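You operate a simulated robot arm through the tools that you are given. There is no shell and no other tool. Be economical: measure what you need, move in short steps, check, and stop when the job is done.

Carry out the task below with a simulated robot arm. There is one attempt and no reset: what you move stays moved.

TASK
Lid the crate at the lid press and press the lid down.
Fine: the lid lies on top of the press; push the slide in, pull the lever down and up again, pull the slide out.

It is judged by the outcome, as a careful person would: the job done as asked, and still so three seconds after it is handed in. It fails if anything else is knocked over, pushed out of place, dropped, spilled or broken. Lids that push on must go on centred and level and be pressed home; caps that screw on are set level and turned clockwise until they are tight.

THE ROBOT
A 7-joint arm with a two-finger parallel gripper on a trunk, on a base that drives. Base frame: it is fixed to the floor where the robot stands at the start and does not move with it; the origin is under the middle of the robot, x ahead of it, y to its left, z up; the surface under the hand at the start is at about z = 0.726. Readings come in m, degrees, newtons and seconds.
With the tool pointing down near the work surface it reaches from about 0.14 to 0.62 m from the robot's upright axis, wherever it stands. Its first joint turns from -143.0 to 143.0 degrees. Places, roughly: lid lever [0.6, -0.4, 1.1]; lid slide [0.4, -0.2, 0.7]. Payload 3 kg.
The tool frame sits at the grasp point between the pads (the TCP): z along the fingers, y along the line on which they close. The tips reach 0.03 m beyond it. The gripper opens to 0.094 m. The fingers are 0.028 m wide and 0.01 m thick; the gripper's body (0.05 by 0.096 m) begins 0.055 m behind the TCP.
Orientation is that of the tool frame in the base frame, as a unit quaternion [x, y, z, w]. With the fingers straight down and closing along the base's y, the tool's x points along the base's -x, its y along +y and its z along -z.

THE INTERFACE
- The arm moves only by the tool arm_command. Its argument "motion" is a list of rows, each a list of 2 entries, a list of its own where there are three numbers: the shift along the tool's x, y, z in m, then the turn, a rotation vector about the tool's x, y, z in degrees. In form: [[[dx, dy, dz], [ax, ay, az]], ...]. A call has 1 to 20 rows; each row shifts and turns the commanded pose from where the row before left it, along the tool's axes as they then stand. "gripper" is the gripper command, from -1 (shut) to 1 (fully open), values between in proportion, set as the call begins (left out, the last holds). Rows are played at 5 a second. More than 0.05 m and 8.6 degrees between two rows, or a gripper value outside its range, and nothing of the call is played. A pose out of reach is approached as far as the arm can. The call stops where the force on the tool passes 90 N (or 10 N more than at its start, if that is more) or the arm is blocked; 0.2 s more then pass. Each finger travels about 0.045 m/s and halts on what it meets, pressing with about 27 N; the grip force reading is that of the motor and also rises with nothing between the fingers. The clock runs only during rows and for 0.2 s after the last one: add rows that do not move to give the fingers time. It gives the time, the measured TCP pose, the force on the tool (base axes), the opening and the grip force at its end, in the units of the frame above (readings bear some noise), with the torque about the TCP (base axes, N m) and any sound that the robot's microphone picked up.
- Cameras (640 x 400 px; columns grow to the right, rows downward): "scene" is now at [0.0332, 0.0936, 1.869]; the picture's right is [-0.62, -0.78, 0.00], its down [-0.64, 0.51, -0.58] and it looks along [0.45, -0.36, -0.81] (base axes); focal length 288 px, centre (320, 200). "wrist" rides on the gripper at [0.076, 0.014, -0.103] in the tool frame; the picture's right is [-0.18, 0.98, 0.00], its down [-0.75, -0.14, -0.64] and it looks along [-0.63, -0.12, 0.77] (tool axes); focal length 243 px, centre (320, 200). There is no depth. A picture from a camera that has moved, and an enlarged one, comes with that camera's place and axes in the base frame and with its lens.
- get_image(camera): a new picture of that camera. It takes no simulated time.
- slide_trunk(by): slides the trunk up (or, below 0, down) by that many m; the arm and the scene camera ride with it, the base frame stays. It gives what a move gives, with no picture.
- base_move(legs): drives the robot by 1 to 6 legs, each [ahead, left, turn to the left] in m, m and degrees, along the robot's own axes; the way and the turn of a leg run together, so that a leg with both is an arc; at most 1.5 m and 180 degrees a leg. The arm and the cameras ride along, it lands a little off, and it stops where it bumps. It gives what a move gives.
- pan_tilt(pan, tilt): turns the head with the scene camera to pan (to the left, within 143 degrees either way) and tilt (down, from -29 to 69), counted from straight ahead of the robot. It gives what a move gives.
- inspect(camera, box): a new picture of the part [left, top, right, bottom] of that camera's present view, enlarged. It takes no simulated time.
- sign_off(): hands the job in; it is judged then, once.

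Work in short steps. Places have to be worked out from the pictures, the camera data and where the tool is seen: move nearer, look again, correct. Check each grasp and each placing, and mend what went wrong. You have 120 turns and 78 pictures in all, those below and enlarged ones among them. Open the gripper and draw the arm clear of the work before you hand the job in, unless the task says otherwise; then end with one line.

The tools are called after "Call:" as name(argument=value, ...) on one line, values as JSON. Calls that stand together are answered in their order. arm_command: Moves the arm, as the interface text tells. Its arguments: {"type":"object","properties":{"motion":{"type":"array","items":{"type":"array"}},"gripper":{"type":"number"}},"required":["motion"]} The other tools are called the same way: slide_trunk (by) slides the trunk up or down; base_move (legs) drives the base; pan_tilt (pan, tilt) turns the head that bears the scene camera; get_image (camera) takes a picture; inspect (camera, box) takes an enlarged picture of a part of a camera's view; sign_off () hands the job in.

At the start:

```text
clock: 0.0
position: [0.5262, -0.1841, 1.349]
tool_rot: [0.0, 1.0, 0.0, 0.0]
force: [0.3, 0.0, 0.0]
ft_torque: [-0.03, 0.02, 0.04]
width: 0.0939
grip_force: 0.0
trunk travel left (down, up): [-0.325, 0.065]
robot x, y, heading: [-0.0031, -0.0016, -0.1]
head pan, tilt: [-38.5, 54.4]
```

scene: 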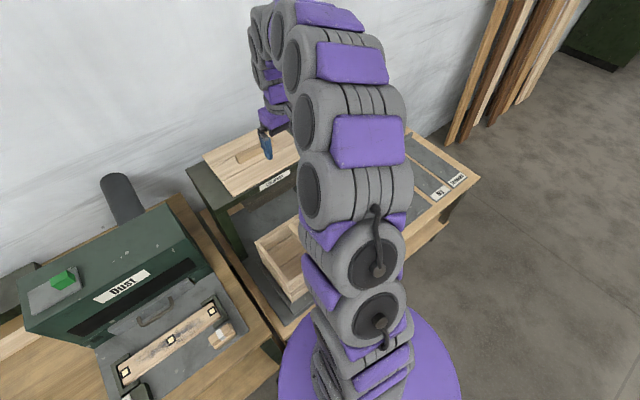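
wrist: 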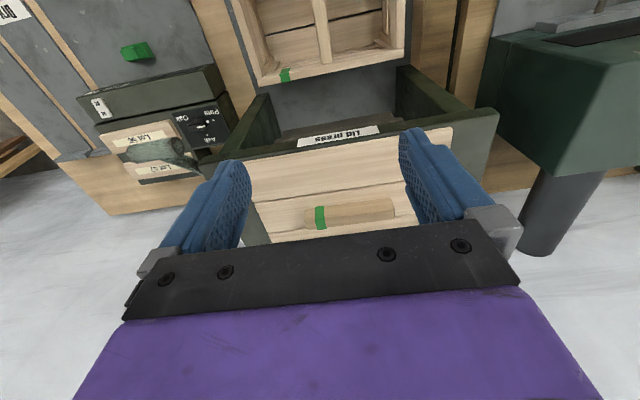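

The arm hides part of the press from the head, so I take an enlarged look from both cameras first.

Call:
inspect(camera="scene", box=[180, 80, 500, 340])

Call:
inspect(camera="wrist", box=[80, 0, 520, 270])

```text
1.54 times, centred on (340, 210) of scene
camera zoom: at [0.0332, 0.0936, 1.869], right [-0.62, -0.78, 0.0], down [-0.64, 0.51, -0.58], along [0.45, -0.36, -0.81], focal length 444 px, centre (289, 185)
```

zoom: 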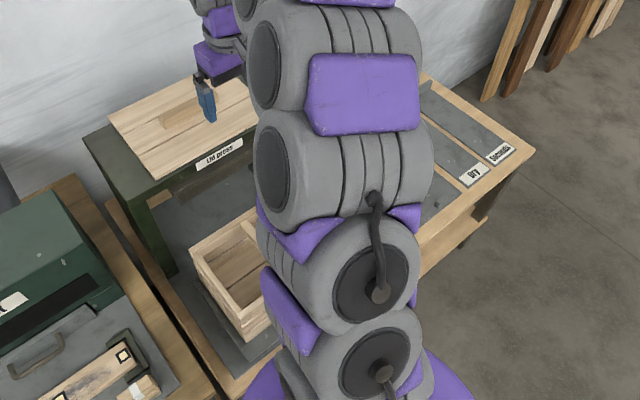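

```text
1.45 times, centred on (300, 135) of wrist
camera zoom: at [0.4493, -0.1692, 1.4516], right [0.18, 0.98, 0.0], down [0.75, -0.14, 0.64], along [0.63, -0.12, -0.77], focal length 353 px, centre (349, 294)
```

zoom: 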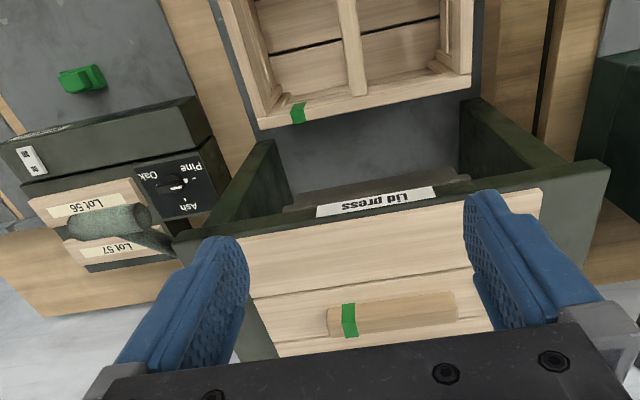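

The lid (with a cleat/handle along y, green mark at its -y end) lies on top of the press at z≈1.11; the crate is on the slide in front. I move the hand back and to the right at this height to view the lever and panel.

Call:
arm_command(motion=[[[0.03, -0.03, 0], [0, 0, 0]], [[0.03, -0.03, 0], [0, 0, 0]], [[0.03, -0.03, 0], [0, 0, 0]], [[0.03, -0.03, 0], [0, 0, 0]], [[0.03, -0.03, 0], [0, 0, 0]], [[0.0, -0.03, 0], [0, 0, 0]], [[0.0, -0.03, 0], [0, 0, 0]]])

Call:
get_image(camera="wrist")

Call:
get_image(camera="scene")

```text
clock: 1.6
position: [0.3739, -0.3962, 1.3476]
tool_rot: [0.0, 1.0, 0.001, 0.0]
force: [-0.2, 0.8, -0.2]
ft_torque: [0.01, 0.01, 0.0]
width: 0.094
grip_force: 0.1
trunk travel left (down, up): [-0.325, 0.065]
robot x, y, heading: [-0.0017, 0.0007, -0.2]
head pan, tilt: [-38.5, 54.4]
```

```text
73 pictures are left
camera wrist: at [0.2979, -0.3821, 1.4504], right [0.18, 0.98, 0.0], down [0.75, -0.14, 0.64], along [0.63, -0.12, -0.77], focal length 243 px, centre (320, 200)
```

wrist: 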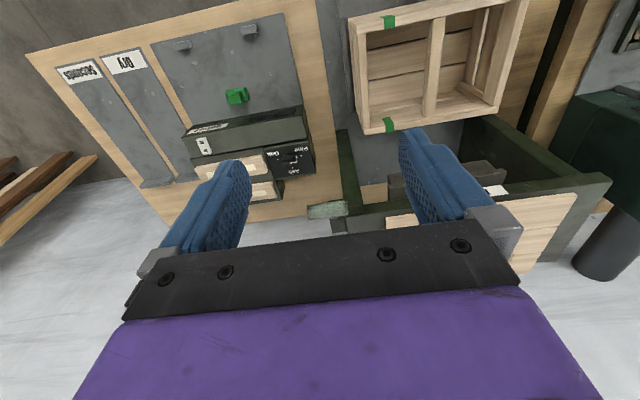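

```text
72 pictures are left
camera scene: at [0.0321, 0.0886, 1.8692], right [-0.62, -0.78, 0.0], down [-0.64, 0.51, -0.58], along [0.45, -0.36, -0.81], focal length 288 px, centre (320, 200)
```

scene: 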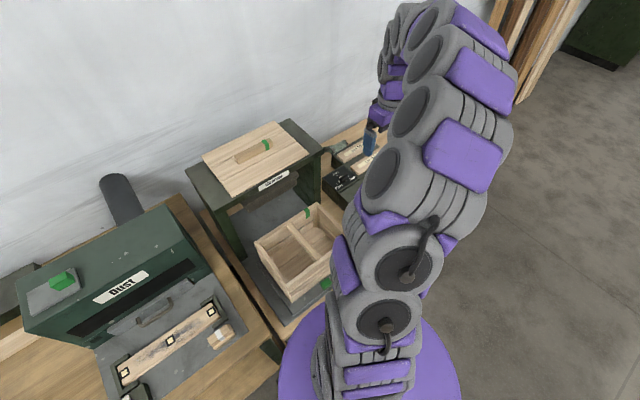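

The crate's green marks are on the -y side, matching the lid's green end. I enlarge the lever area and the crate.

Call:
inspect(camera="wrist", box=[180, 80, 420, 230])

Call:
inspect(camera="scene", box=[180, 100, 400, 320])

```text
2.67 times, centred on (300, 155) of wrist
camera zoom: at [0.2979, -0.3821, 1.4504], right [0.18, 0.98, 0.0], down [0.75, -0.14, 0.64], along [0.63, -0.12, -0.77], focal length 647 px, centre (373, 320)
```

zoom: 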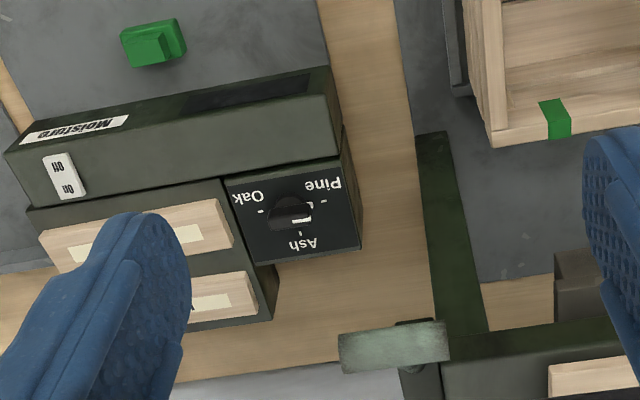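

```text
1.82 times, centred on (290, 210) of scene
camera zoom: at [0.0321, 0.0886, 1.8692], right [-0.62, -0.78, 0.0], down [-0.64, 0.51, -0.58], along [0.45, -0.36, -0.81], focal length 524 px, centre (374, 182)
```

zoom: 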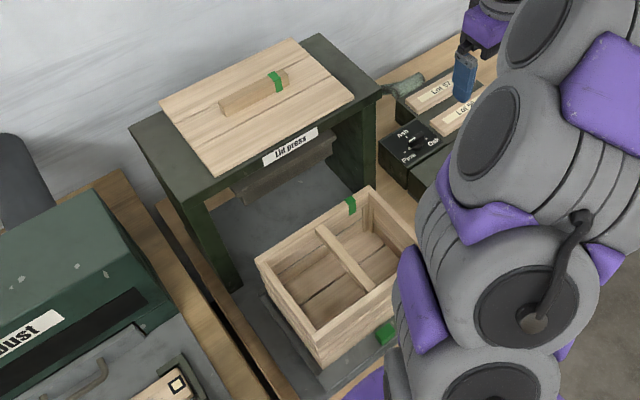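

The lid measures ≈0.22×0.30 m, centred near (0.735,-0.18), with cleat top about z 1.17; the lever handle is near (0.57,-0.42,1.145), along y. I turn the gripper 90° so the fingers close along x, to straddle the cleat.

Call:
arm_command(motion=[[[0, 0, 0], [0, 0, 8.2]], [[0, 0, 0], [0, 0, 8.2]], [[0, 0, 0], [0, 0, 8.2]], [[0, 0, 0], [0, 0, 8.2]], [[0, 0, 0], [0, 0, 8.2]], [[0, 0, 0], [0, 0, 8.2]], [[0, 0, 0], [0, 0, 8.2]], [[0, 0, 0], [0, 0, 8.2]], [[0, 0, 0], [0, 0, 8.2]], [[0, 0, 0], [0, 0, 8.2]], [[0, 0, 0], [0, 0, 8.0]]])

```text
clock: 4.0
position: [0.3738, -0.3942, 1.3484]
tool_rot: [0.708, 0.706, 0.001, -0.001]
force: [-0.1, 0.8, -0.5]
ft_torque: [0.01, 0.0, 0.02]
width: 0.094
grip_force: 0.0
trunk travel left (down, up): [-0.325, 0.065]
robot x, y, heading: [0.0032, -0.0012, 0.2]
head pan, tilt: [-38.5, 54.4]
```

Tool x is now base +y and tool y base +x. I move over the front of the lid, keeping the height, to look at it and test the reach.

Call:
arm_command(motion=[[[0.036, 0.0, 0], [0, 0, 0]], [[0.036, 0.02, 0], [0, 0, 0]], [[0.036, 0.04, 0], [0, 0, 0]], [[0.036, 0.04, 0], [0, 0, 0]], [[0.036, 0.045, 0], [0, 0, 0]], [[0.036, 0.045, 0], [0, 0, 0]], [[0.0, 0.045, 0], [0, 0, 0]], [[0.0, 0.045, 0], [0, 0, 0]], [[0.0, 0.045, 0], [0, 0, 0]], [[0, 0, 0], [0, 0, 0]]])

Call:
get_image(camera="wrist")

Call:
get_image(camera="scene")

```text
refused: row 3 steps farther than a row can; nothing moved
```

```text
69 pictures are left
camera wrist: at [0.388, -0.3185, 1.452], right [0.98, -0.19, 0.0], down [-0.14, -0.75, 0.64], along [-0.12, -0.63, -0.77], focal length 243 px, centre (320, 200)
```

wrist: 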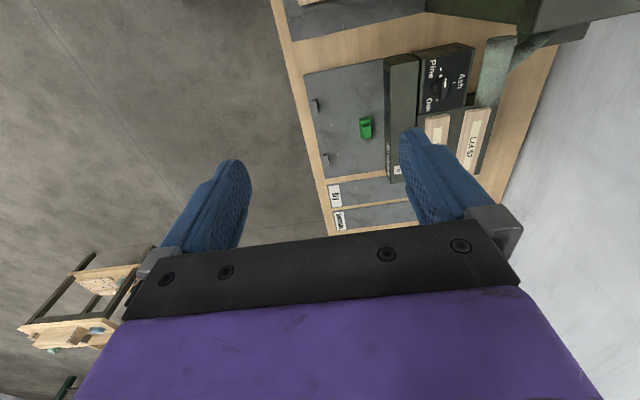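

```text
68 pictures are left
camera scene: at [0.032, 0.0908, 1.8691], right [-0.62, -0.78, 0.0], down [-0.64, 0.51, -0.58], along [0.45, -0.36, -0.81], focal length 288 px, centre (320, 200)
```

scene: 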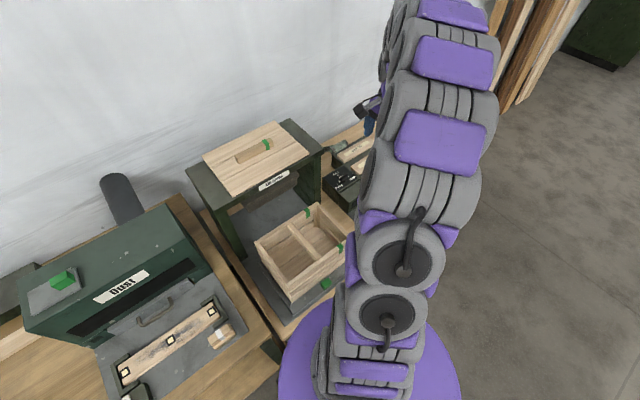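

The row limit was exceeded; I repeat the move with smaller steps.

Call:
arm_command(motion=[[[0.036, 0.0, 0], [0, 0, 0]], [[0.036, 0.02, 0], [0, 0, 0]], [[0.036, 0.03, 0], [0, 0, 0]], [[0.036, 0.03, 0], [0, 0, 0]], [[0.036, 0.03, 0], [0, 0, 0]], [[0.034, 0.03, 0], [0, 0, 0]], [[0.0, 0.045, 0], [0, 0, 0]], [[0.0, 0.045, 0], [0, 0, 0]], [[0.0, 0.045, 0], [0, 0, 0]], [[0.0, 0.045, 0], [0, 0, 0]], [[0.0, 0.035, 0], [0, 0, 0]], [[0, 0, 0], [0, 0, 0]]])

Call:
get_image(camera="wrist")

Call:
get_image(camera="scene")

```text
clock: 6.6
position: [0.6962, -0.1797, 1.3469]
tool_rot: [0.707, 0.707, -0.001, 0.0]
force: [-0.2, -0.1, -1.1]
ft_torque: [0.03, 0.02, -0.02]
width: 0.094
grip_force: 0.1
out of reach, approached as far as the arm can: row 11
trunk travel left (down, up): [-0.325, 0.065]
robot x, y, heading: [-0.0001, 0.002, 0.0]
head pan, tilt: [-38.5, 54.4]
```

```text
67 pictures are left
camera wrist: at [0.7107, -0.1022, 1.4497], right [0.98, -0.18, 0.0], down [-0.14, -0.75, 0.64], along [-0.12, -0.63, -0.77], focal length 243 px, centre (320, 200)
```

wrist: 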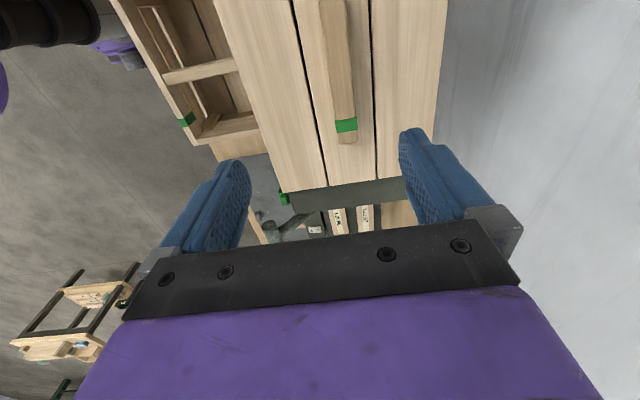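

```text
66 pictures are left
camera scene: at [0.0366, 0.0938, 1.8689], right [-0.62, -0.78, 0.0], down [-0.64, 0.51, -0.58], along [0.45, -0.36, -0.82], focal length 288 px, centre (320, 200)
```

scene: 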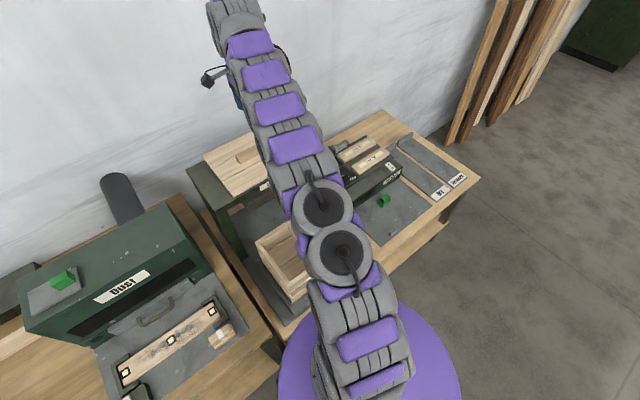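

The cleat lies at x≈0.719, y from ≈-0.235 to -0.11, and the arm stopped at 0.696 at this height. Lower down the reach should grow, so I descend to tips about 5 cm above the cleat and see.

Call:
arm_command(motion=[[[0, 0, 0.03], [0, 0, 0]], [[0, 0, 0.03], [0, 0, 0]], [[0, 0, 0.03], [0, 0, 0]], [[0, 0, 0], [0, 0, 0]]])

```text
clock: 7.6
position: [0.6929, -0.1768, 1.2564]
tool_rot: [0.707, 0.707, 0.0, 0.0]
force: [0.4, -0.8, 0.8]
ft_torque: [0.0, 0.02, -0.01]
width: 0.094
grip_force: 0.1
trunk travel left (down, up): [-0.325, 0.065]
robot x, y, heading: [-0.0012, 0.0017, -0.1]
head pan, tilt: [-38.5, 54.4]
```

Now I ask for 2.5 cm more along +x.

Call:
arm_command(motion=[[[0, 0.013, 0], [0, 0, 0]], [[0, 0.013, 0], [0, 0, 0]], [[0, 0, 0], [0, 0, 0]]])

Call:
get_image(camera="wrist")

```text
clock: 8.4
position: [0.72, -0.1778, 1.2577]
tool_rot: [0.707, 0.708, 0.001, 0.0]
force: [0.4, 0.8, 0.3]
ft_torque: [-0.01, -0.03, 0.01]
width: 0.0941
grip_force: 0.0
trunk travel left (down, up): [-0.325, 0.065]
robot x, y, heading: [0.0017, 0.0044, 0.1]
head pan, tilt: [-38.5, 54.4]
```

```text
65 pictures are left
camera wrist: at [0.7338, -0.1018, 1.361], right [0.98, -0.18, 0.0], down [-0.14, -0.75, 0.64], along [-0.12, -0.63, -0.77], focal length 243 px, centre (320, 200)
```

wrist: 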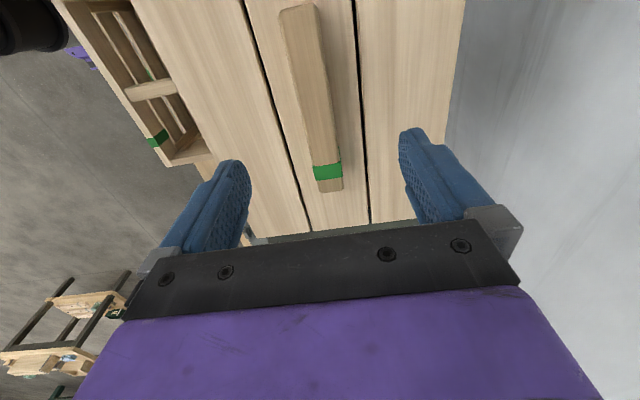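

The cleat is at x≈0.718, y -0.24…-0.105, top z≈1.18. I descend with the fingers straddling it, to tips near z≈1.168.

Call:
arm_command(motion=[[[0.006, -0.001, 0.02], [0, 0, 0]], [[0, 0, 0.02], [0, 0, 0]], [[0, 0, 0.02], [0, 0, 0]], [[0, 0, 0], [0, 0, 0]]])

Call:
get_image(camera="wrist")

Call:
inspect(camera="scene", box=[180, 40, 340, 200])

```text
clock: 9.4
position: [0.7194, -0.1733, 1.1983]
tool_rot: [0.707, 0.707, 0.001, 0.001]
force: [-0.1, -0.2, -0.3]
ft_torque: [0.0, -0.04, 0.0]
width: 0.0939
grip_force: 0.1
trunk travel left (down, up): [-0.325, 0.065]
robot x, y, heading: [-0.002, 0.0012, 0.2]
head pan, tilt: [-38.5, 54.4]
```

```text
64 pictures are left
camera wrist: at [0.7336, -0.0964, 1.3011], right [0.98, -0.18, 0.0], down [-0.14, -0.75, 0.64], along [-0.12, -0.63, -0.77], focal length 243 px, centre (320, 200)
```

wrist: 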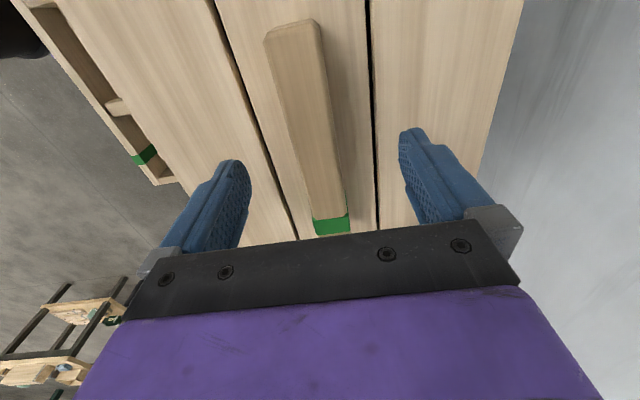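

```text
2.50 times, centred on (260, 120) of scene
camera zoom: at [0.0349, 0.0936, 1.869], right [-0.62, -0.78, 0.0], down [-0.64, 0.51, -0.58], along [0.45, -0.36, -0.81], focal length 721 px, centre (470, 400)
```

zoom: 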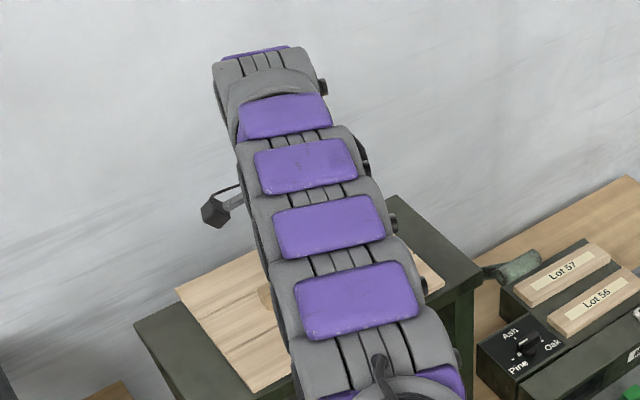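

Cleat top ≈1.18, lid top ≈1.155. I go 7 mm lower and close on the cleat.

Call:
arm_command(motion=[[[0.003, -0.001, 0.007], [0, 0, 0]], [[0, 0, 0], [0, 0, 0]]])

Call:
arm_command(motion=[[[0, 0, 0], [0, 0, 0]], [[0, 0, 0], [0, 0, 0]], [[0, 0, 0], [0, 0, 0]], [[0, 0, 0], [0, 0, 0]], [[0, 0, 0], [0, 0, 0]], [[0, 0, 0], [0, 0, 0]], [[0, 0, 0], [0, 0, 0]]], gripper=-1)

Call:
get_image(camera="wrist")

```text
clock: 10.0
position: [0.7189, -0.1685, 1.1918]
tool_rot: [0.708, 0.706, 0.0, 0.001]
force: [0.0, 0.5, -0.3]
ft_torque: [0.01, 0.0, 0.02]
width: 0.0942
grip_force: 0.0
trunk travel left (down, up): [-0.325, 0.065]
robot x, y, heading: [-0.0068, -0.0015, 0.1]
head pan, tilt: [-38.5, 54.4]
```

```text
clock: 11.6
position: [0.7194, -0.1692, 1.1905]
tool_rot: [0.707, 0.707, 0.0, 0.0]
force: [1.8, -0.6, 1.1]
ft_torque: [0.04, -0.01, 0.02]
width: 0.0237
grip_force: 27.1
trunk travel left (down, up): [-0.325, 0.065]
robot x, y, heading: [-0.0009, -0.0006, -0.0]
head pan, tilt: [-38.5, 54.4]
```

```text
62 pictures are left
camera wrist: at [0.7323, -0.0934, 1.2938], right [0.98, -0.18, 0.0], down [-0.14, -0.75, 0.64], along [-0.12, -0.63, -0.77], focal length 243 px, centre (320, 200)
```

wrist: 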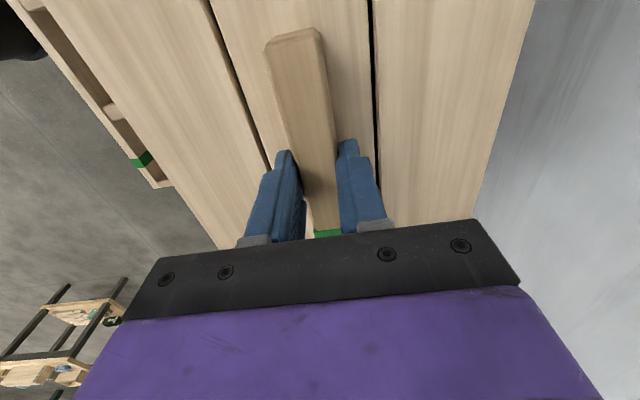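

The cleat is gripped (24 mm, 27 N). I lift gently and check the force.

Call:
arm_command(motion=[[[0, 0, -0.015], [0, 0, 0]], [[0, 0, -0.025], [0, 0, 0]], [[0, 0, -0.03], [0, 0, 0]], [[0, 0, -0.03], [0, 0, 0]], [[0, 0, 0], [0, 0, 0]]])

Call:
get_image(camera="wrist")

Call:
get_image(camera="scene")

```text
clock: 12.8
position: [0.7155, -0.1687, 1.2932]
tool_rot: [0.707, 0.707, 0.001, -0.001]
force: [0.6, 0.0, -2.8]
ft_torque: [-0.01, -0.02, 0.03]
width: 0.0236
grip_force: 26.9
trunk travel left (down, up): [-0.325, 0.065]
robot x, y, heading: [0.0019, 0.0023, 0.0]
head pan, tilt: [-38.5, 54.4]
```

```text
61 pictures are left
camera wrist: at [0.7306, -0.0925, 1.3953], right [0.98, -0.18, 0.0], down [-0.14, -0.75, 0.64], along [-0.12, -0.63, -0.77], focal length 243 px, centre (320, 200)
```

wrist: 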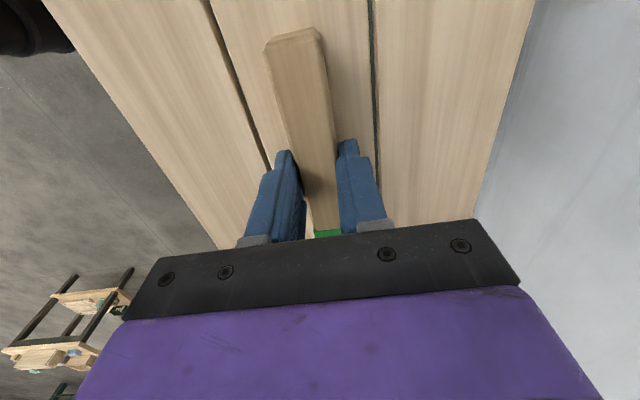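

```text
60 pictures are left
camera scene: at [0.0366, 0.0935, 1.8689], right [-0.62, -0.78, 0.0], down [-0.64, 0.51, -0.58], along [0.45, -0.36, -0.82], focal length 288 px, centre (320, 200)
```

scene: 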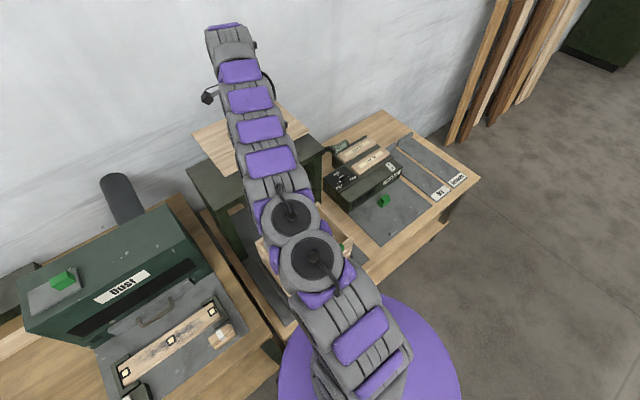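

The lid hangs level. From the earlier pictures the crate rim is at z≈0.90, spanning x≈0.345–0.56, y≈-0.32…-0.03 (centre ≈ (0.452,-0.175)). I draw the lid back over the crate at this height, then look.

Call:
arm_command(motion=[[[0, -0.033, 0], [0, 0, 0]], [[0, -0.033, 0], [0, 0, 0]], [[0, -0.033, 0], [0, 0, 0]], [[0, -0.033, 0], [0, 0, 0]], [[0, -0.033, 0], [0, 0, 0]], [[0, -0.033, 0], [0, 0, 0]], [[0, -0.033, 0], [0, 0, 0]], [[0, -0.033, 0], [0, 0, 0]], [[0, 0, 0], [0, 0, 0]]])

Call:
arm_command(motion=[[[0, 0, 0.03], [0, 0, 0]], [[0, 0, 0.03], [0, 0, 0]], [[0, 0, 0.03], [0, 0, 0]], [[0, 0, 0.03], [0, 0, 0]], [[0, 0, 0.03], [0, 0, 0]], [[0, 0, 0.03], [0, 0, 0]], [[0, 0, 0.03], [0, 0, 0]], [[0, 0, 0], [0, 0, 0]]])

Call:
get_image(camera="scene")

Call:
get_image(camera="wrist")

```text
clock: 14.8
position: [0.4561, -0.17, 1.2927]
tool_rot: [0.707, 0.707, -0.001, -0.001]
force: [0.7, 0.3, -2.7]
ft_torque: [0.0, 0.02, 0.0]
width: 0.0239
grip_force: 27.0
trunk travel left (down, up): [-0.325, 0.065]
robot x, y, heading: [0.0008, 0.0004, 0.1]
head pan, tilt: [-38.5, 54.4]
```

```text
clock: 16.6
position: [0.453, -0.1699, 1.0801]
tool_rot: [0.707, 0.707, 0.001, 0.0]
force: [-0.6, -0.3, -3.1]
ft_torque: [0.02, 0.03, -0.02]
width: 0.0236
grip_force: 26.8
trunk travel left (down, up): [-0.325, 0.065]
robot x, y, heading: [-0.0035, 0.0023, 0.1]
head pan, tilt: [-38.5, 54.4]
```

```text
59 pictures are left
camera scene: at [0.0333, 0.0925, 1.869], right [-0.62, -0.78, 0.0], down [-0.64, 0.51, -0.58], along [0.45, -0.36, -0.81], focal length 288 px, centre (320, 200)
```

scene: 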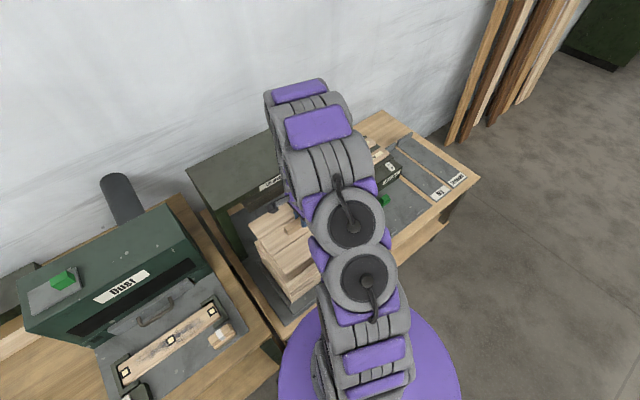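

```text
58 pictures are left
camera wrist: at [0.4672, -0.0936, 1.1835], right [0.98, -0.18, 0.0], down [-0.14, -0.75, 0.64], along [-0.12, -0.63, -0.77], focal length 243 px, centre (320, 200)
```

wrist: 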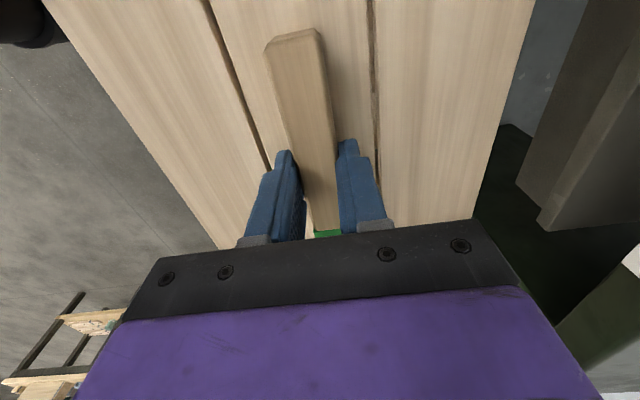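

The +y end of the lid and crate are visible to the head camera. I lower further to about 4 cm above the rim and zoom in.

Call:
arm_command(motion=[[[0, 0, 0.03], [0, 0, 0]], [[0, 0, 0.03], [0, 0, 0]], [[0, 0, 0.02], [0, 0, 0]], [[0, 0, 0], [0, 0, 0]]])

Call:
inspect(camera="scene", box=[230, 190, 350, 320])

```text
clock: 17.6
position: [0.454, -0.1689, 0.9994]
tool_rot: [0.707, 0.707, 0.001, 0.001]
force: [-0.2, -0.8, -2.6]
ft_torque: [0.02, 0.03, 0.0]
width: 0.0235
grip_force: 27.3
trunk travel left (down, up): [-0.325, 0.065]
robot x, y, heading: [0.0029, -0.0003, -0.1]
head pan, tilt: [-38.5, 54.4]
```

```text
3.08 times, centred on (290, 255) of scene
camera zoom: at [0.0338, 0.0926, 1.869], right [-0.62, -0.78, 0.0], down [-0.64, 0.51, -0.58], along [0.45, -0.36, -0.81], focal length 887 px, centre (412, 31)
```

zoom: 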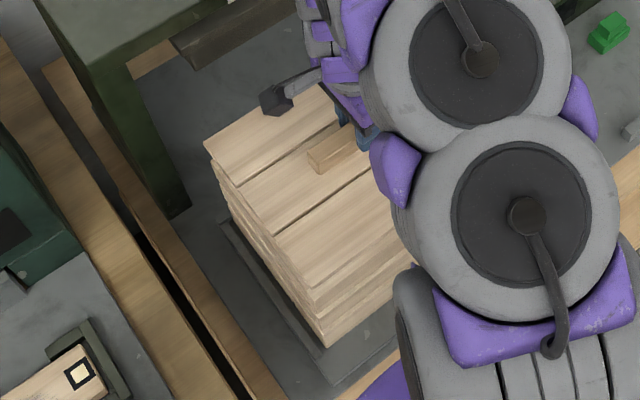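

I zoom more tightly on the +y face to compare lid and crate edges.

Call:
inspect(camera="scene", box=[245, 225, 325, 310])

```text
4.71 times, centred on (285, 268) of scene
camera zoom: at [0.0338, 0.0926, 1.869], right [-0.62, -0.78, 0.0], down [-0.64, 0.51, -0.58], along [0.45, -0.36, -0.81], focal length 1357 px, centre (485, -118)
```

zoom: 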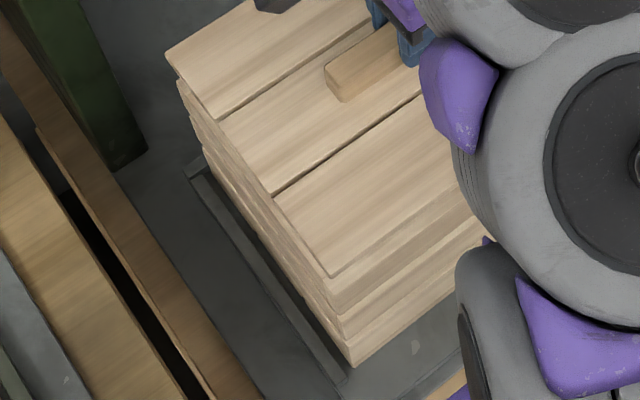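

Lid corner (0.342,-0.021) versus crate corner ≈(0.346,-0.020): about aligned; I shift ~2 mm +x and lower gently.

Call:
arm_command(motion=[[[0, 0.002, 0.01], [0, 0, 0]], [[0, 0, 0.01], [0, 0, 0]], [[0, 0, 0], [0, 0, 0]]])

Call:
inspect(camera="scene", box=[245, 225, 325, 310])

```text
clock: 18.4
position: [0.4548, -0.1694, 0.979]
tool_rot: [0.708, 0.706, 0.0, 0.0]
force: [-0.7, 0.5, -3.4]
ft_torque: [-0.01, 0.02, 0.01]
width: 0.0237
grip_force: 26.4
trunk travel left (down, up): [-0.325, 0.065]
robot x, y, heading: [-0.0022, 0.0048, 0.1]
head pan, tilt: [-38.5, 54.4]
```

```text
4.71 times, centred on (285, 268) of scene
camera zoom: at [0.0341, 0.0926, 1.869], right [-0.62, -0.78, 0.0], down [-0.64, 0.51, -0.58], along [0.45, -0.36, -0.81], focal length 1357 px, centre (485, -118)
```

zoom: 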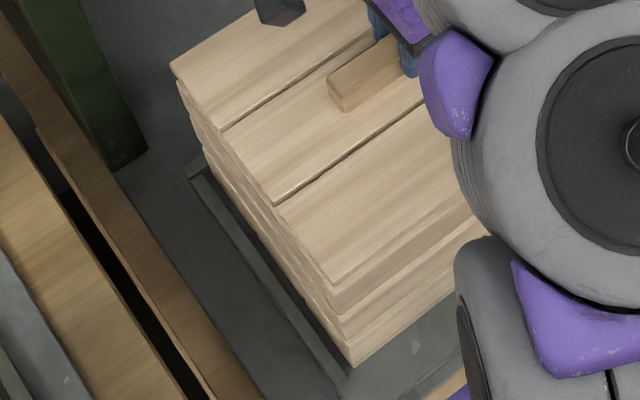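

Gap seems ~1.5 cm. I lower in 4 mm steps watching the force.

Call:
arm_command(motion=[[[0, 0, 0.004], [0, 0, 0]], [[0, 0, 0.004], [0, 0, 0]], [[0, 0, 0.002], [0, 0, 0]], [[0, 0, 0], [0, 0, 0]]])

Call:
inspect(camera="scene", box=[255, 240, 305, 300])

```text
clock: 19.4
position: [0.4555, -0.1699, 0.9692]
tool_rot: [0.707, 0.707, 0.001, 0.0]
force: [0.4, 0.0, -3.8]
ft_torque: [0.0, -0.01, 0.01]
width: 0.0237
grip_force: 27.4
trunk travel left (down, up): [-0.325, 0.065]
robot x, y, heading: [-0.0019, -0.0037, -0.1]
head pan, tilt: [-38.5, 54.4]
```

```text
6.67 times, centred on (280, 270) of scene
camera zoom: at [0.0342, 0.0926, 1.869], right [-0.62, -0.78, 0.0], down [-0.64, 0.51, -0.58], along [0.45, -0.36, -0.81], focal length 1923 px, centre (587, -267)
```

zoom: 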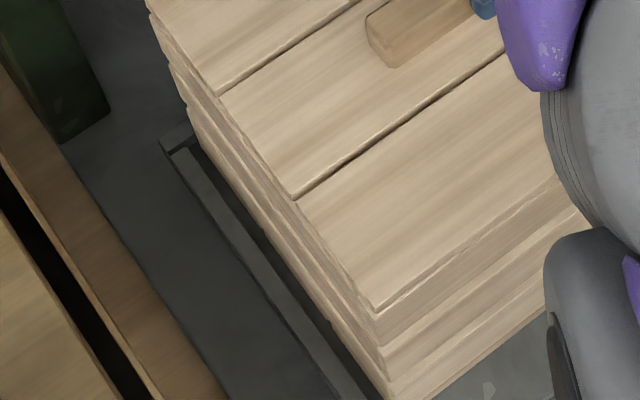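

No contact yet (force just the lid's weight). Continue lowering.

Call:
arm_command(motion=[[[0, 0, 0.004], [0, 0, 0]], [[0, 0, 0.003], [0, 0, 0]], [[0, 0, 0.003], [0, 0, 0]], [[0, 0, 0], [0, 0, 0]]])

Call:
inspect(camera="scene", box=[245, 225, 325, 310])

```text
clock: 20.4
position: [0.4554, -0.1711, 0.9592]
tool_rot: [0.707, 0.707, 0.0, 0.0]
force: [0.0, 0.0, -3.5]
ft_torque: [0.03, -0.02, -0.02]
width: 0.0235
grip_force: 26.8
trunk travel left (down, up): [-0.325, 0.065]
robot x, y, heading: [-0.0027, -0.0007, 0.0]
head pan, tilt: [-38.5, 54.4]
```

```text
4.71 times, centred on (285, 268) of scene
camera zoom: at [0.0342, 0.0926, 1.869], right [-0.62, -0.78, 0.0], down [-0.64, 0.51, -0.58], along [0.45, -0.36, -0.81], focal length 1357 px, centre (485, -118)
```

zoom: 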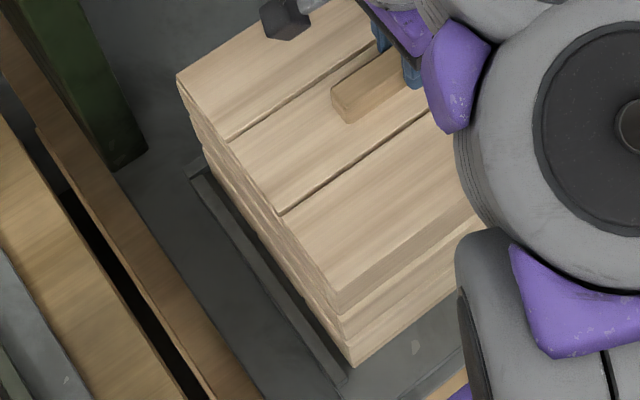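

Lid corner (≈0.347,-0.020) sits right over the crate corner. Lower the last millimetres until contact.

Call:
arm_command(motion=[[[0, 0, 0.003], [0, 0, 0]], [[0, 0, 0.002], [0, 0, 0]], [[0, 0, 0], [0, 0, 0]]])

```text
clock: 21.2
position: [0.4549, -0.1694, 0.9542]
tool_rot: [0.707, 0.708, 0.001, -0.001]
force: [-0.6, 0.2, -3.7]
ft_torque: [0.03, 0.05, 0.03]
width: 0.0236
grip_force: 27.1
trunk travel left (down, up): [-0.325, 0.065]
robot x, y, heading: [-0.0017, 0.0029, 0.1]
head pan, tilt: [-38.5, 54.4]
```

Call:
arm_command(motion=[[[0, 0, 0.003], [0, 0, 0]], [[0, 0, 0.002], [0, 0, 0]], [[0, 0, 0], [0, 0, 0]]])

Call:
inspect(camera="scene", box=[245, 225, 325, 310])

```text
clock: 22.0
position: [0.4552, -0.1695, 0.9506]
tool_rot: [0.707, 0.707, 0.002, 0.002]
force: [2.5, -1.9, 28.6]
ft_torque: [-0.06, 0.09, -0.06]
width: 0.0237
grip_force: 26.8
trunk travel left (down, up): [-0.325, 0.065]
robot x, y, heading: [-0.0024, -0.0031, 0.0]
head pan, tilt: [-38.5, 54.4]
```

```text
4.71 times, centred on (285, 268) of scene
camera zoom: at [0.03, 0.0937, 1.8693], right [-0.62, -0.78, 0.0], down [-0.64, 0.51, -0.58], along [0.45, -0.36, -0.81], focal length 1357 px, centre (485, -118)
```

zoom: 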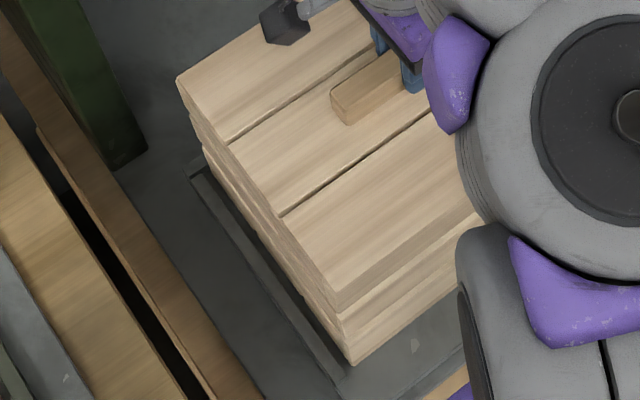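

Contact at z 0.9506 with negligible torque, so it rests evenly. I unload, release the lid and rise for a good look.

Call:
arm_command(motion=[[[0, 0, -0.002], [0, 0, 0]], [[0, 0, 0], [0, 0, 0]]])

Call:
arm_command(motion=[[[0, 0, 0], [0, 0, 0]], [[0, 0, 0], [0, 0, 0]], [[0, 0, 0], [0, 0, 0]], [[0, 0, 0], [0, 0, 0]], [[0, 0, -0.02], [0, 0, 0]], [[0, 0, -0.04], [0, 0, 0]], [[0, 0, -0.045], [0, 0, 0]], [[0, 0, -0.045], [0, 0, 0]], [[0, 0, -0.045], [0, 0, 0]], [[0, 0, -0.045], [0, 0, 0]]], gripper=0.4)

Call:
get_image(camera="wrist")

Call:
get_image(camera="scene")

```text
clock: 22.6
position: [0.455, -0.1691, 0.9494]
tool_rot: [0.707, 0.707, 0.0, -0.001]
force: [2.7, -2.1, -1.0]
ft_torque: [-0.43, -0.22, 0.06]
width: 0.0238
grip_force: 26.9
trunk travel left (down, up): [-0.325, 0.065]
robot x, y, heading: [0.0018, -0.0004, 0.0]
head pan, tilt: [-38.5, 54.4]
```

```text
clock: 24.8
position: [0.4523, -0.1696, 1.1937]
tool_rot: [0.707, 0.707, 0.001, 0.0]
force: [-0.3, -0.4, 0.2]
ft_torque: [-0.03, -0.01, -0.01]
width: 0.0658
grip_force: 0.1
trunk travel left (down, up): [-0.325, 0.065]
robot x, y, heading: [0.0007, 0.0037, 0.0]
head pan, tilt: [-38.5, 54.4]
```

```text
51 pictures are left
camera wrist: at [0.467, -0.0942, 1.296], right [0.98, -0.18, 0.0], down [-0.14, -0.75, 0.64], along [-0.12, -0.63, -0.77], focal length 243 px, centre (320, 200)
```

wrist: 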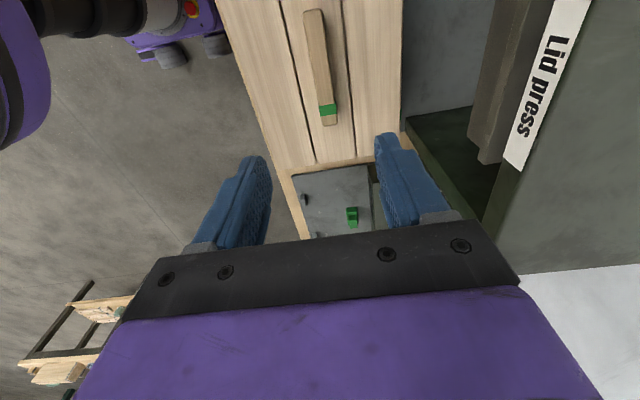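

```text
50 pictures are left
camera scene: at [0.0311, 0.0945, 1.869], right [-0.62, -0.78, 0.0], down [-0.64, 0.51, -0.58], along [0.45, -0.36, -0.81], focal length 288 px, centre (320, 200)
```

scene: 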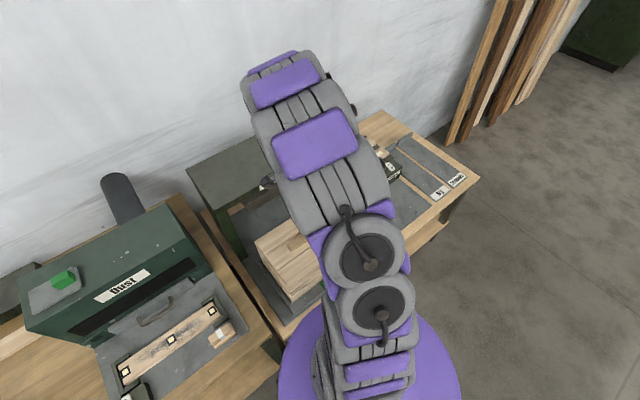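

I shift the hand to +y so the wrist camera looks back at the crate, lid and slide handle.

Call:
arm_command(motion=[[[0.04, -0.02, 0], [0, 0, 0]], [[0.04, -0.02, 0], [0, 0, 0]], [[0.04, -0.02, 0], [0, 0, 0]], [[0.04, -0.02, 0], [0, 0, 0]], [[0, 0, 0], [0, 0, 0]]])

Call:
get_image(camera="wrist")

Call:
inspect(camera="scene", box=[230, 190, 380, 320])

```text
clock: 26.0
position: [0.376, -0.0092, 1.1943]
tool_rot: [0.707, 0.707, 0.0, 0.0]
force: [0.2, 0.4, -0.3]
ft_torque: [-0.01, 0.02, 0.0]
width: 0.066
grip_force: 0.1
trunk travel left (down, up): [-0.325, 0.065]
robot x, y, heading: [0.0034, 0.0009, 0.1]
head pan, tilt: [-38.5, 54.4]
```

```text
49 pictures are left
camera wrist: at [0.3893, 0.0676, 1.2972], right [0.98, -0.18, 0.0], down [-0.14, -0.75, 0.64], along [-0.12, -0.63, -0.77], focal length 243 px, centre (320, 200)
```

wrist: 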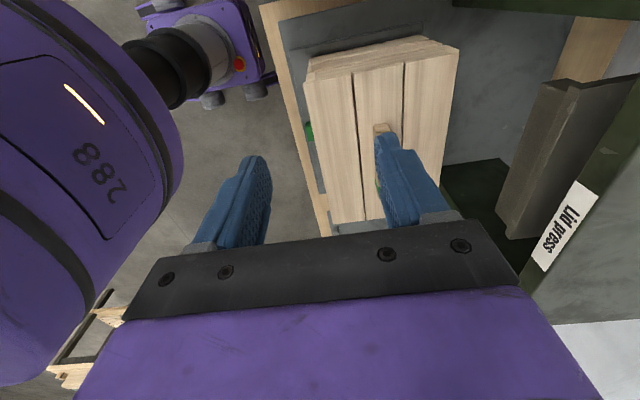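

```text
3.08 times, centred on (305, 255) of scene
camera zoom: at [0.0332, 0.0961, 1.8688], right [-0.62, -0.78, 0.0], down [-0.64, 0.51, -0.58], along [0.45, -0.36, -0.81], focal length 887 px, centre (366, 31)
```

zoom: 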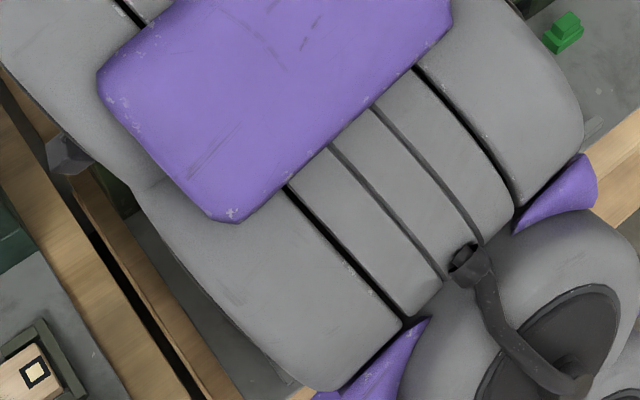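

Call:
inspect(camera="wrist", box=[270, 10, 480, 230])

```text
1.82 times, centred on (375, 120) of wrist
camera zoom: at [0.3893, 0.0676, 1.2972], right [0.98, -0.18, 0.0], down [-0.14, -0.75, 0.64], along [-0.12, -0.63, -0.77], focal length 441 px, centre (220, 346)
```

zoom: 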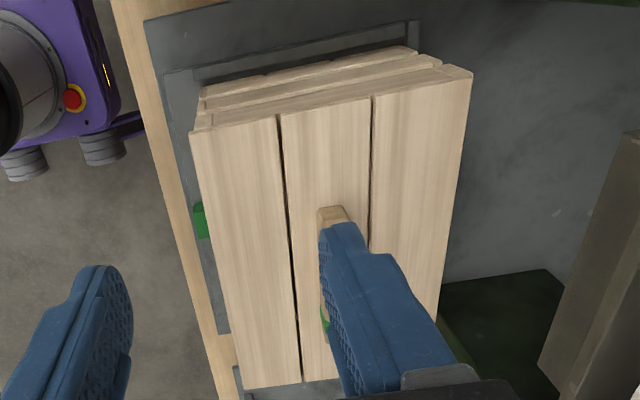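

The lid looks level and square. I zoom onto the +y end to compare overhang on the two sides.

Call:
inspect(camera="wrist", box=[295, 25, 365, 90])

Call:
inspect(camera="wrist", box=[405, 25, 475, 90])

```text
6.15 times, centred on (330, 58) of wrist
camera zoom: at [0.3893, 0.0676, 1.2972], right [0.98, -0.18, 0.0], down [-0.14, -0.75, 0.64], along [-0.12, -0.63, -0.77], focal length 1493 px, centre (258, 1077)
```

zoom: 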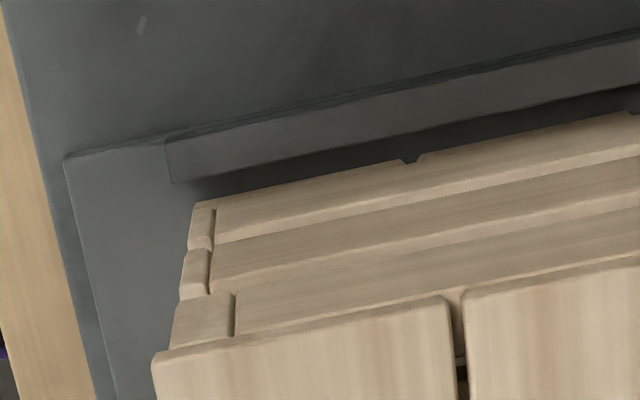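

```text
6.15 times, centred on (440, 58) of wrist
camera zoom: at [0.3893, 0.0676, 1.2972], right [0.98, -0.18, 0.0], down [-0.14, -0.75, 0.64], along [-0.12, -0.63, -0.77], focal length 1493 px, centre (-418, 1077)
```

zoom: 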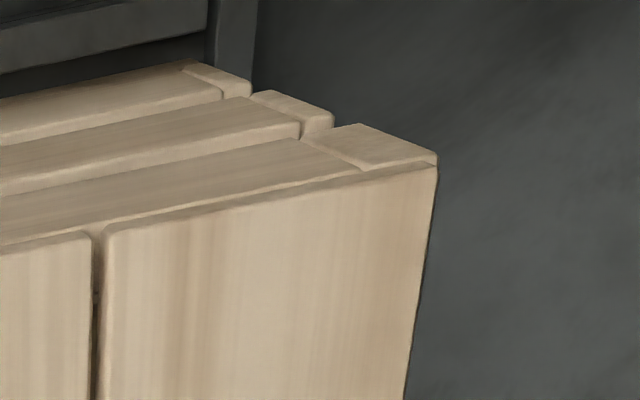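

By comparing vertical edges, the crate sits ~5 mm further +x than the lid (and the lid ~1–2 mm too far +y). I'll regrip the cleat and correct that.

Call:
arm_command(motion=[[[-0.04, 0.02, 0], [0, 0, 0]], [[-0.04, 0.02, 0], [0, 0, 0]], [[-0.04, 0.02, 0], [0, 0, 0]], [[-0.04, 0.019, 0], [0, 0, 0]], [[0, 0, 0.045], [0, 0, 0]], [[0, 0, 0.045], [0, 0, 0]], [[0, 0, 0.045], [0, 0, 0]], [[0, 0, 0.045], [0, 0, 0]], [[0, 0, 0.04], [0, 0, 0]], [[0, 0, 0.02], [0, 0, 0]], [[0, 0, 0], [0, 0, 0]]])

Call:
arm_command(motion=[[[0, 0, 0], [0, 0, 0]], [[0, 0, 0], [0, 0, 0]], [[0, 0, 0], [0, 0, 0]], [[0, 0, 0], [0, 0, 0]], [[0, 0, 0], [0, 0, 0]]], gripper=-1)

```text
clock: 28.4
position: [0.4531, -0.1691, 0.9537]
tool_rot: [0.707, 0.707, 0.001, 0.0]
force: [-0.1, -0.4, -0.7]
ft_torque: [-0.01, -0.01, 0.01]
width: 0.0657
grip_force: 0.0
trunk travel left (down, up): [-0.325, 0.065]
robot x, y, heading: [0.0024, 0.0011, -0.2]
head pan, tilt: [-38.5, 54.4]
```

```text
clock: 29.6
position: [0.4536, -0.1694, 0.9533]
tool_rot: [0.707, 0.707, 0.0, 0.0]
force: [6.6, -0.4, 2.0]
ft_torque: [-0.38, -0.13, 0.12]
width: 0.0236
grip_force: 26.9
trunk travel left (down, up): [-0.325, 0.065]
robot x, y, heading: [0.0021, -0.0036, 0.1]
head pan, tilt: [-38.5, 54.4]
```

Gripped; lift 1 cm, shift +5 mm x and −1.5 mm y, then lower to just above contact.

Call:
arm_command(motion=[[[0, 0, -0.012], [0, 0, 0]], [[0, 0, 0], [0, 0, 0]], [[-0.0015, 0.005, 0], [0, 0, 0]], [[0, 0, 0.004], [0, 0, 0]], [[0, 0, 0.004], [0, 0, 0]], [[0, 0, 0], [0, 0, 0]]])

Call:
inspect(camera="scene", box=[245, 225, 325, 310])

```text
clock: 31.0
position: [0.4594, -0.1716, 0.9574]
tool_rot: [0.708, 0.707, 0.0, -0.001]
force: [-0.1, 0.3, -2.8]
ft_torque: [-0.03, -0.02, 0.0]
width: 0.024
grip_force: 27.5
trunk travel left (down, up): [-0.325, 0.065]
robot x, y, heading: [0.0004, 0.003, -0.0]
head pan, tilt: [-38.5, 54.4]
```

```text
4.71 times, centred on (285, 268) of scene
camera zoom: at [0.0342, 0.0926, 1.869], right [-0.62, -0.78, 0.0], down [-0.64, 0.51, -0.58], along [0.45, -0.36, -0.81], focal length 1357 px, centre (485, -118)
```

zoom: 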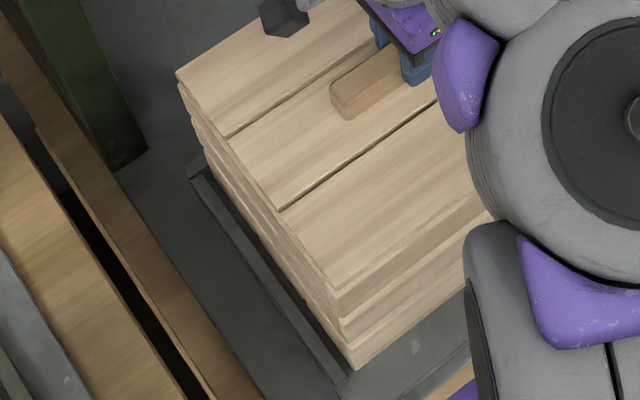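

Lower to contact, then release and re-inspect from +y.

Call:
arm_command(motion=[[[0, 0, 0.003], [0, 0, 0]], [[0, 0, 0.003], [0, 0, 0]], [[0, 0, 0.001], [0, 0, 0]], [[0, 0, 0], [0, 0, 0]]])

```text
clock: 32.0
position: [0.4585, -0.1712, 0.9518]
tool_rot: [0.707, 0.708, 0.0, 0.002]
force: [5.7, -0.9, 28.1]
ft_torque: [-0.05, 0.02, -0.03]
width: 0.0239
grip_force: 27.6
trunk travel left (down, up): [-0.325, 0.065]
robot x, y, heading: [-0.0005, -0.0028, -0.0]
head pan, tilt: [-38.5, 54.4]
```

Call:
arm_command(motion=[[[0, 0, -0.002], [0, 0, 0]], [[0, 0, 0], [0, 0, 0]]])

Call:
arm_command(motion=[[[0, 0, 0], [0, 0, 0]], [[0, 0, 0], [0, 0, 0]], [[0, 0, 0], [0, 0, 0]], [[0, 0, 0], [0, 0, 0]], [[0, 0, -0.02], [0, 0, 0]], [[0, 0, -0.04], [0, 0, 0]], [[0, 0, -0.045], [0, 0, 0]], [[0, 0, -0.045], [0, 0, 0]], [[0, 0, -0.045], [0, 0, 0]], [[0, 0, -0.045], [0, 0, 0]], [[0.045, -0.02, 0], [0, 0, 0]], [[0.045, -0.02, 0], [0, 0, 0]], [[0.045, -0.02, 0], [0, 0, 0]], [[0.04, 0.04, 0], [0, 0, 0]], [[0.01, 0.04, 0], [0, 0, 0]], [[0, 0, 0], [0, 0, 0]]], gripper=0.4)

Call:
inspect(camera="wrist", box=[200, 0, 480, 175])

```text
clock: 32.6
position: [0.4584, -0.1711, 0.9514]
tool_rot: [0.708, 0.707, -0.001, -0.003]
force: [0.1, -0.5, -3.8]
ft_torque: [0.0, -0.03, 0.0]
width: 0.0237
grip_force: 26.8
trunk travel left (down, up): [-0.325, 0.065]
robot x, y, heading: [0.0005, -0.0, -0.0]
head pan, tilt: [-38.5, 54.4]
```

```text
refused: row 14 steps farther than a row can; nothing moved
```

```text
2.29 times, centred on (340, 88) of wrist
camera zoom: at [0.4726, -0.0954, 1.054], right [0.98, -0.18, 0.0], down [-0.14, -0.76, 0.64], along [-0.12, -0.63, -0.77], focal length 555 px, centre (274, 457)
```

zoom: 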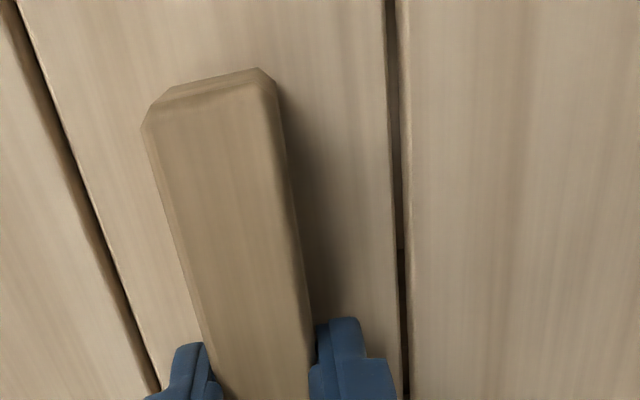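

The lid floats barely above the rim; I lower 1.5 mm, release and go to the viewing place with smaller steps.

Call:
arm_command(motion=[[[0, 0, 0.0015], [0, 0, 0]], [[0, 0, 0], [0, 0, 0]]])

Call:
arm_command(motion=[[[0, 0, 0], [0, 0, 0]], [[0, 0, 0], [0, 0, 0]], [[0, 0, 0], [0, 0, 0]], [[0, 0, 0], [0, 0, 0]], [[0, 0, -0.02], [0, 0, 0]], [[0, 0, -0.04], [0, 0, 0]], [[0, 0, -0.045], [0, 0, 0]], [[0, 0, -0.045], [0, 0, 0]], [[0, 0, -0.045], [0, 0, 0]], [[0, 0, -0.045], [0, 0, 0]], [[0.045, -0.015, 0], [0, 0, 0]], [[0.045, -0.015, 0], [0, 0, 0]], [[0.045, -0.015, 0], [0, 0, 0]], [[0.045, -0.01, 0], [0, 0, 0]], [[0, 0, 0], [0, 0, 0]]], gripper=0.4)

Call:
inspect(camera="wrist", box=[240, 0, 520, 175])

```text
clock: 33.2
position: [0.4596, -0.1713, 0.9504]
tool_rot: [0.707, 0.707, 0.0, -0.001]
force: [-1.7, 1.6, 6.0]
ft_torque: [0.95, 0.1, 0.05]
width: 0.0242
grip_force: 26.9
trunk travel left (down, up): [-0.325, 0.065]
robot x, y, heading: [-0.0006, 0.0024, 0.1]
head pan, tilt: [-38.5, 54.4]
```

```text
clock: 36.4
position: [0.4022, 0.0084, 1.19]
tool_rot: [0.707, 0.707, 0.0, 0.0]
force: [-0.3, 0.7, -0.2]
ft_torque: [-0.01, 0.0, -0.03]
width: 0.066
grip_force: 0.1
trunk travel left (down, up): [-0.325, 0.065]
robot x, y, heading: [0.0052, 0.0011, -0.0]
head pan, tilt: [-38.5, 54.4]
```

```text
2.29 times, centred on (380, 88) of wrist
camera zoom: at [0.4173, 0.0854, 1.2925], right [0.98, -0.18, 0.0], down [-0.14, -0.75, 0.64], along [-0.12, -0.63, -0.77], focal length 555 px, centre (183, 457)
```

zoom: 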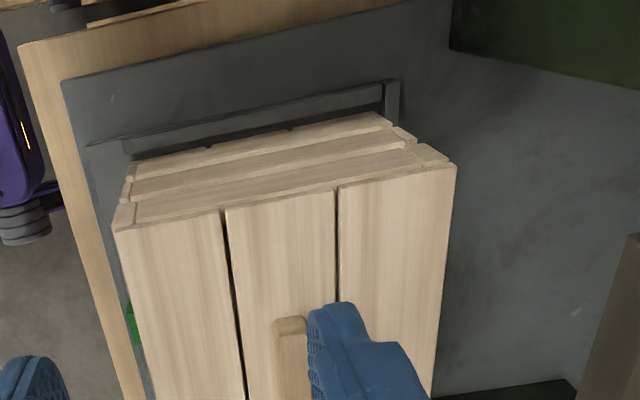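

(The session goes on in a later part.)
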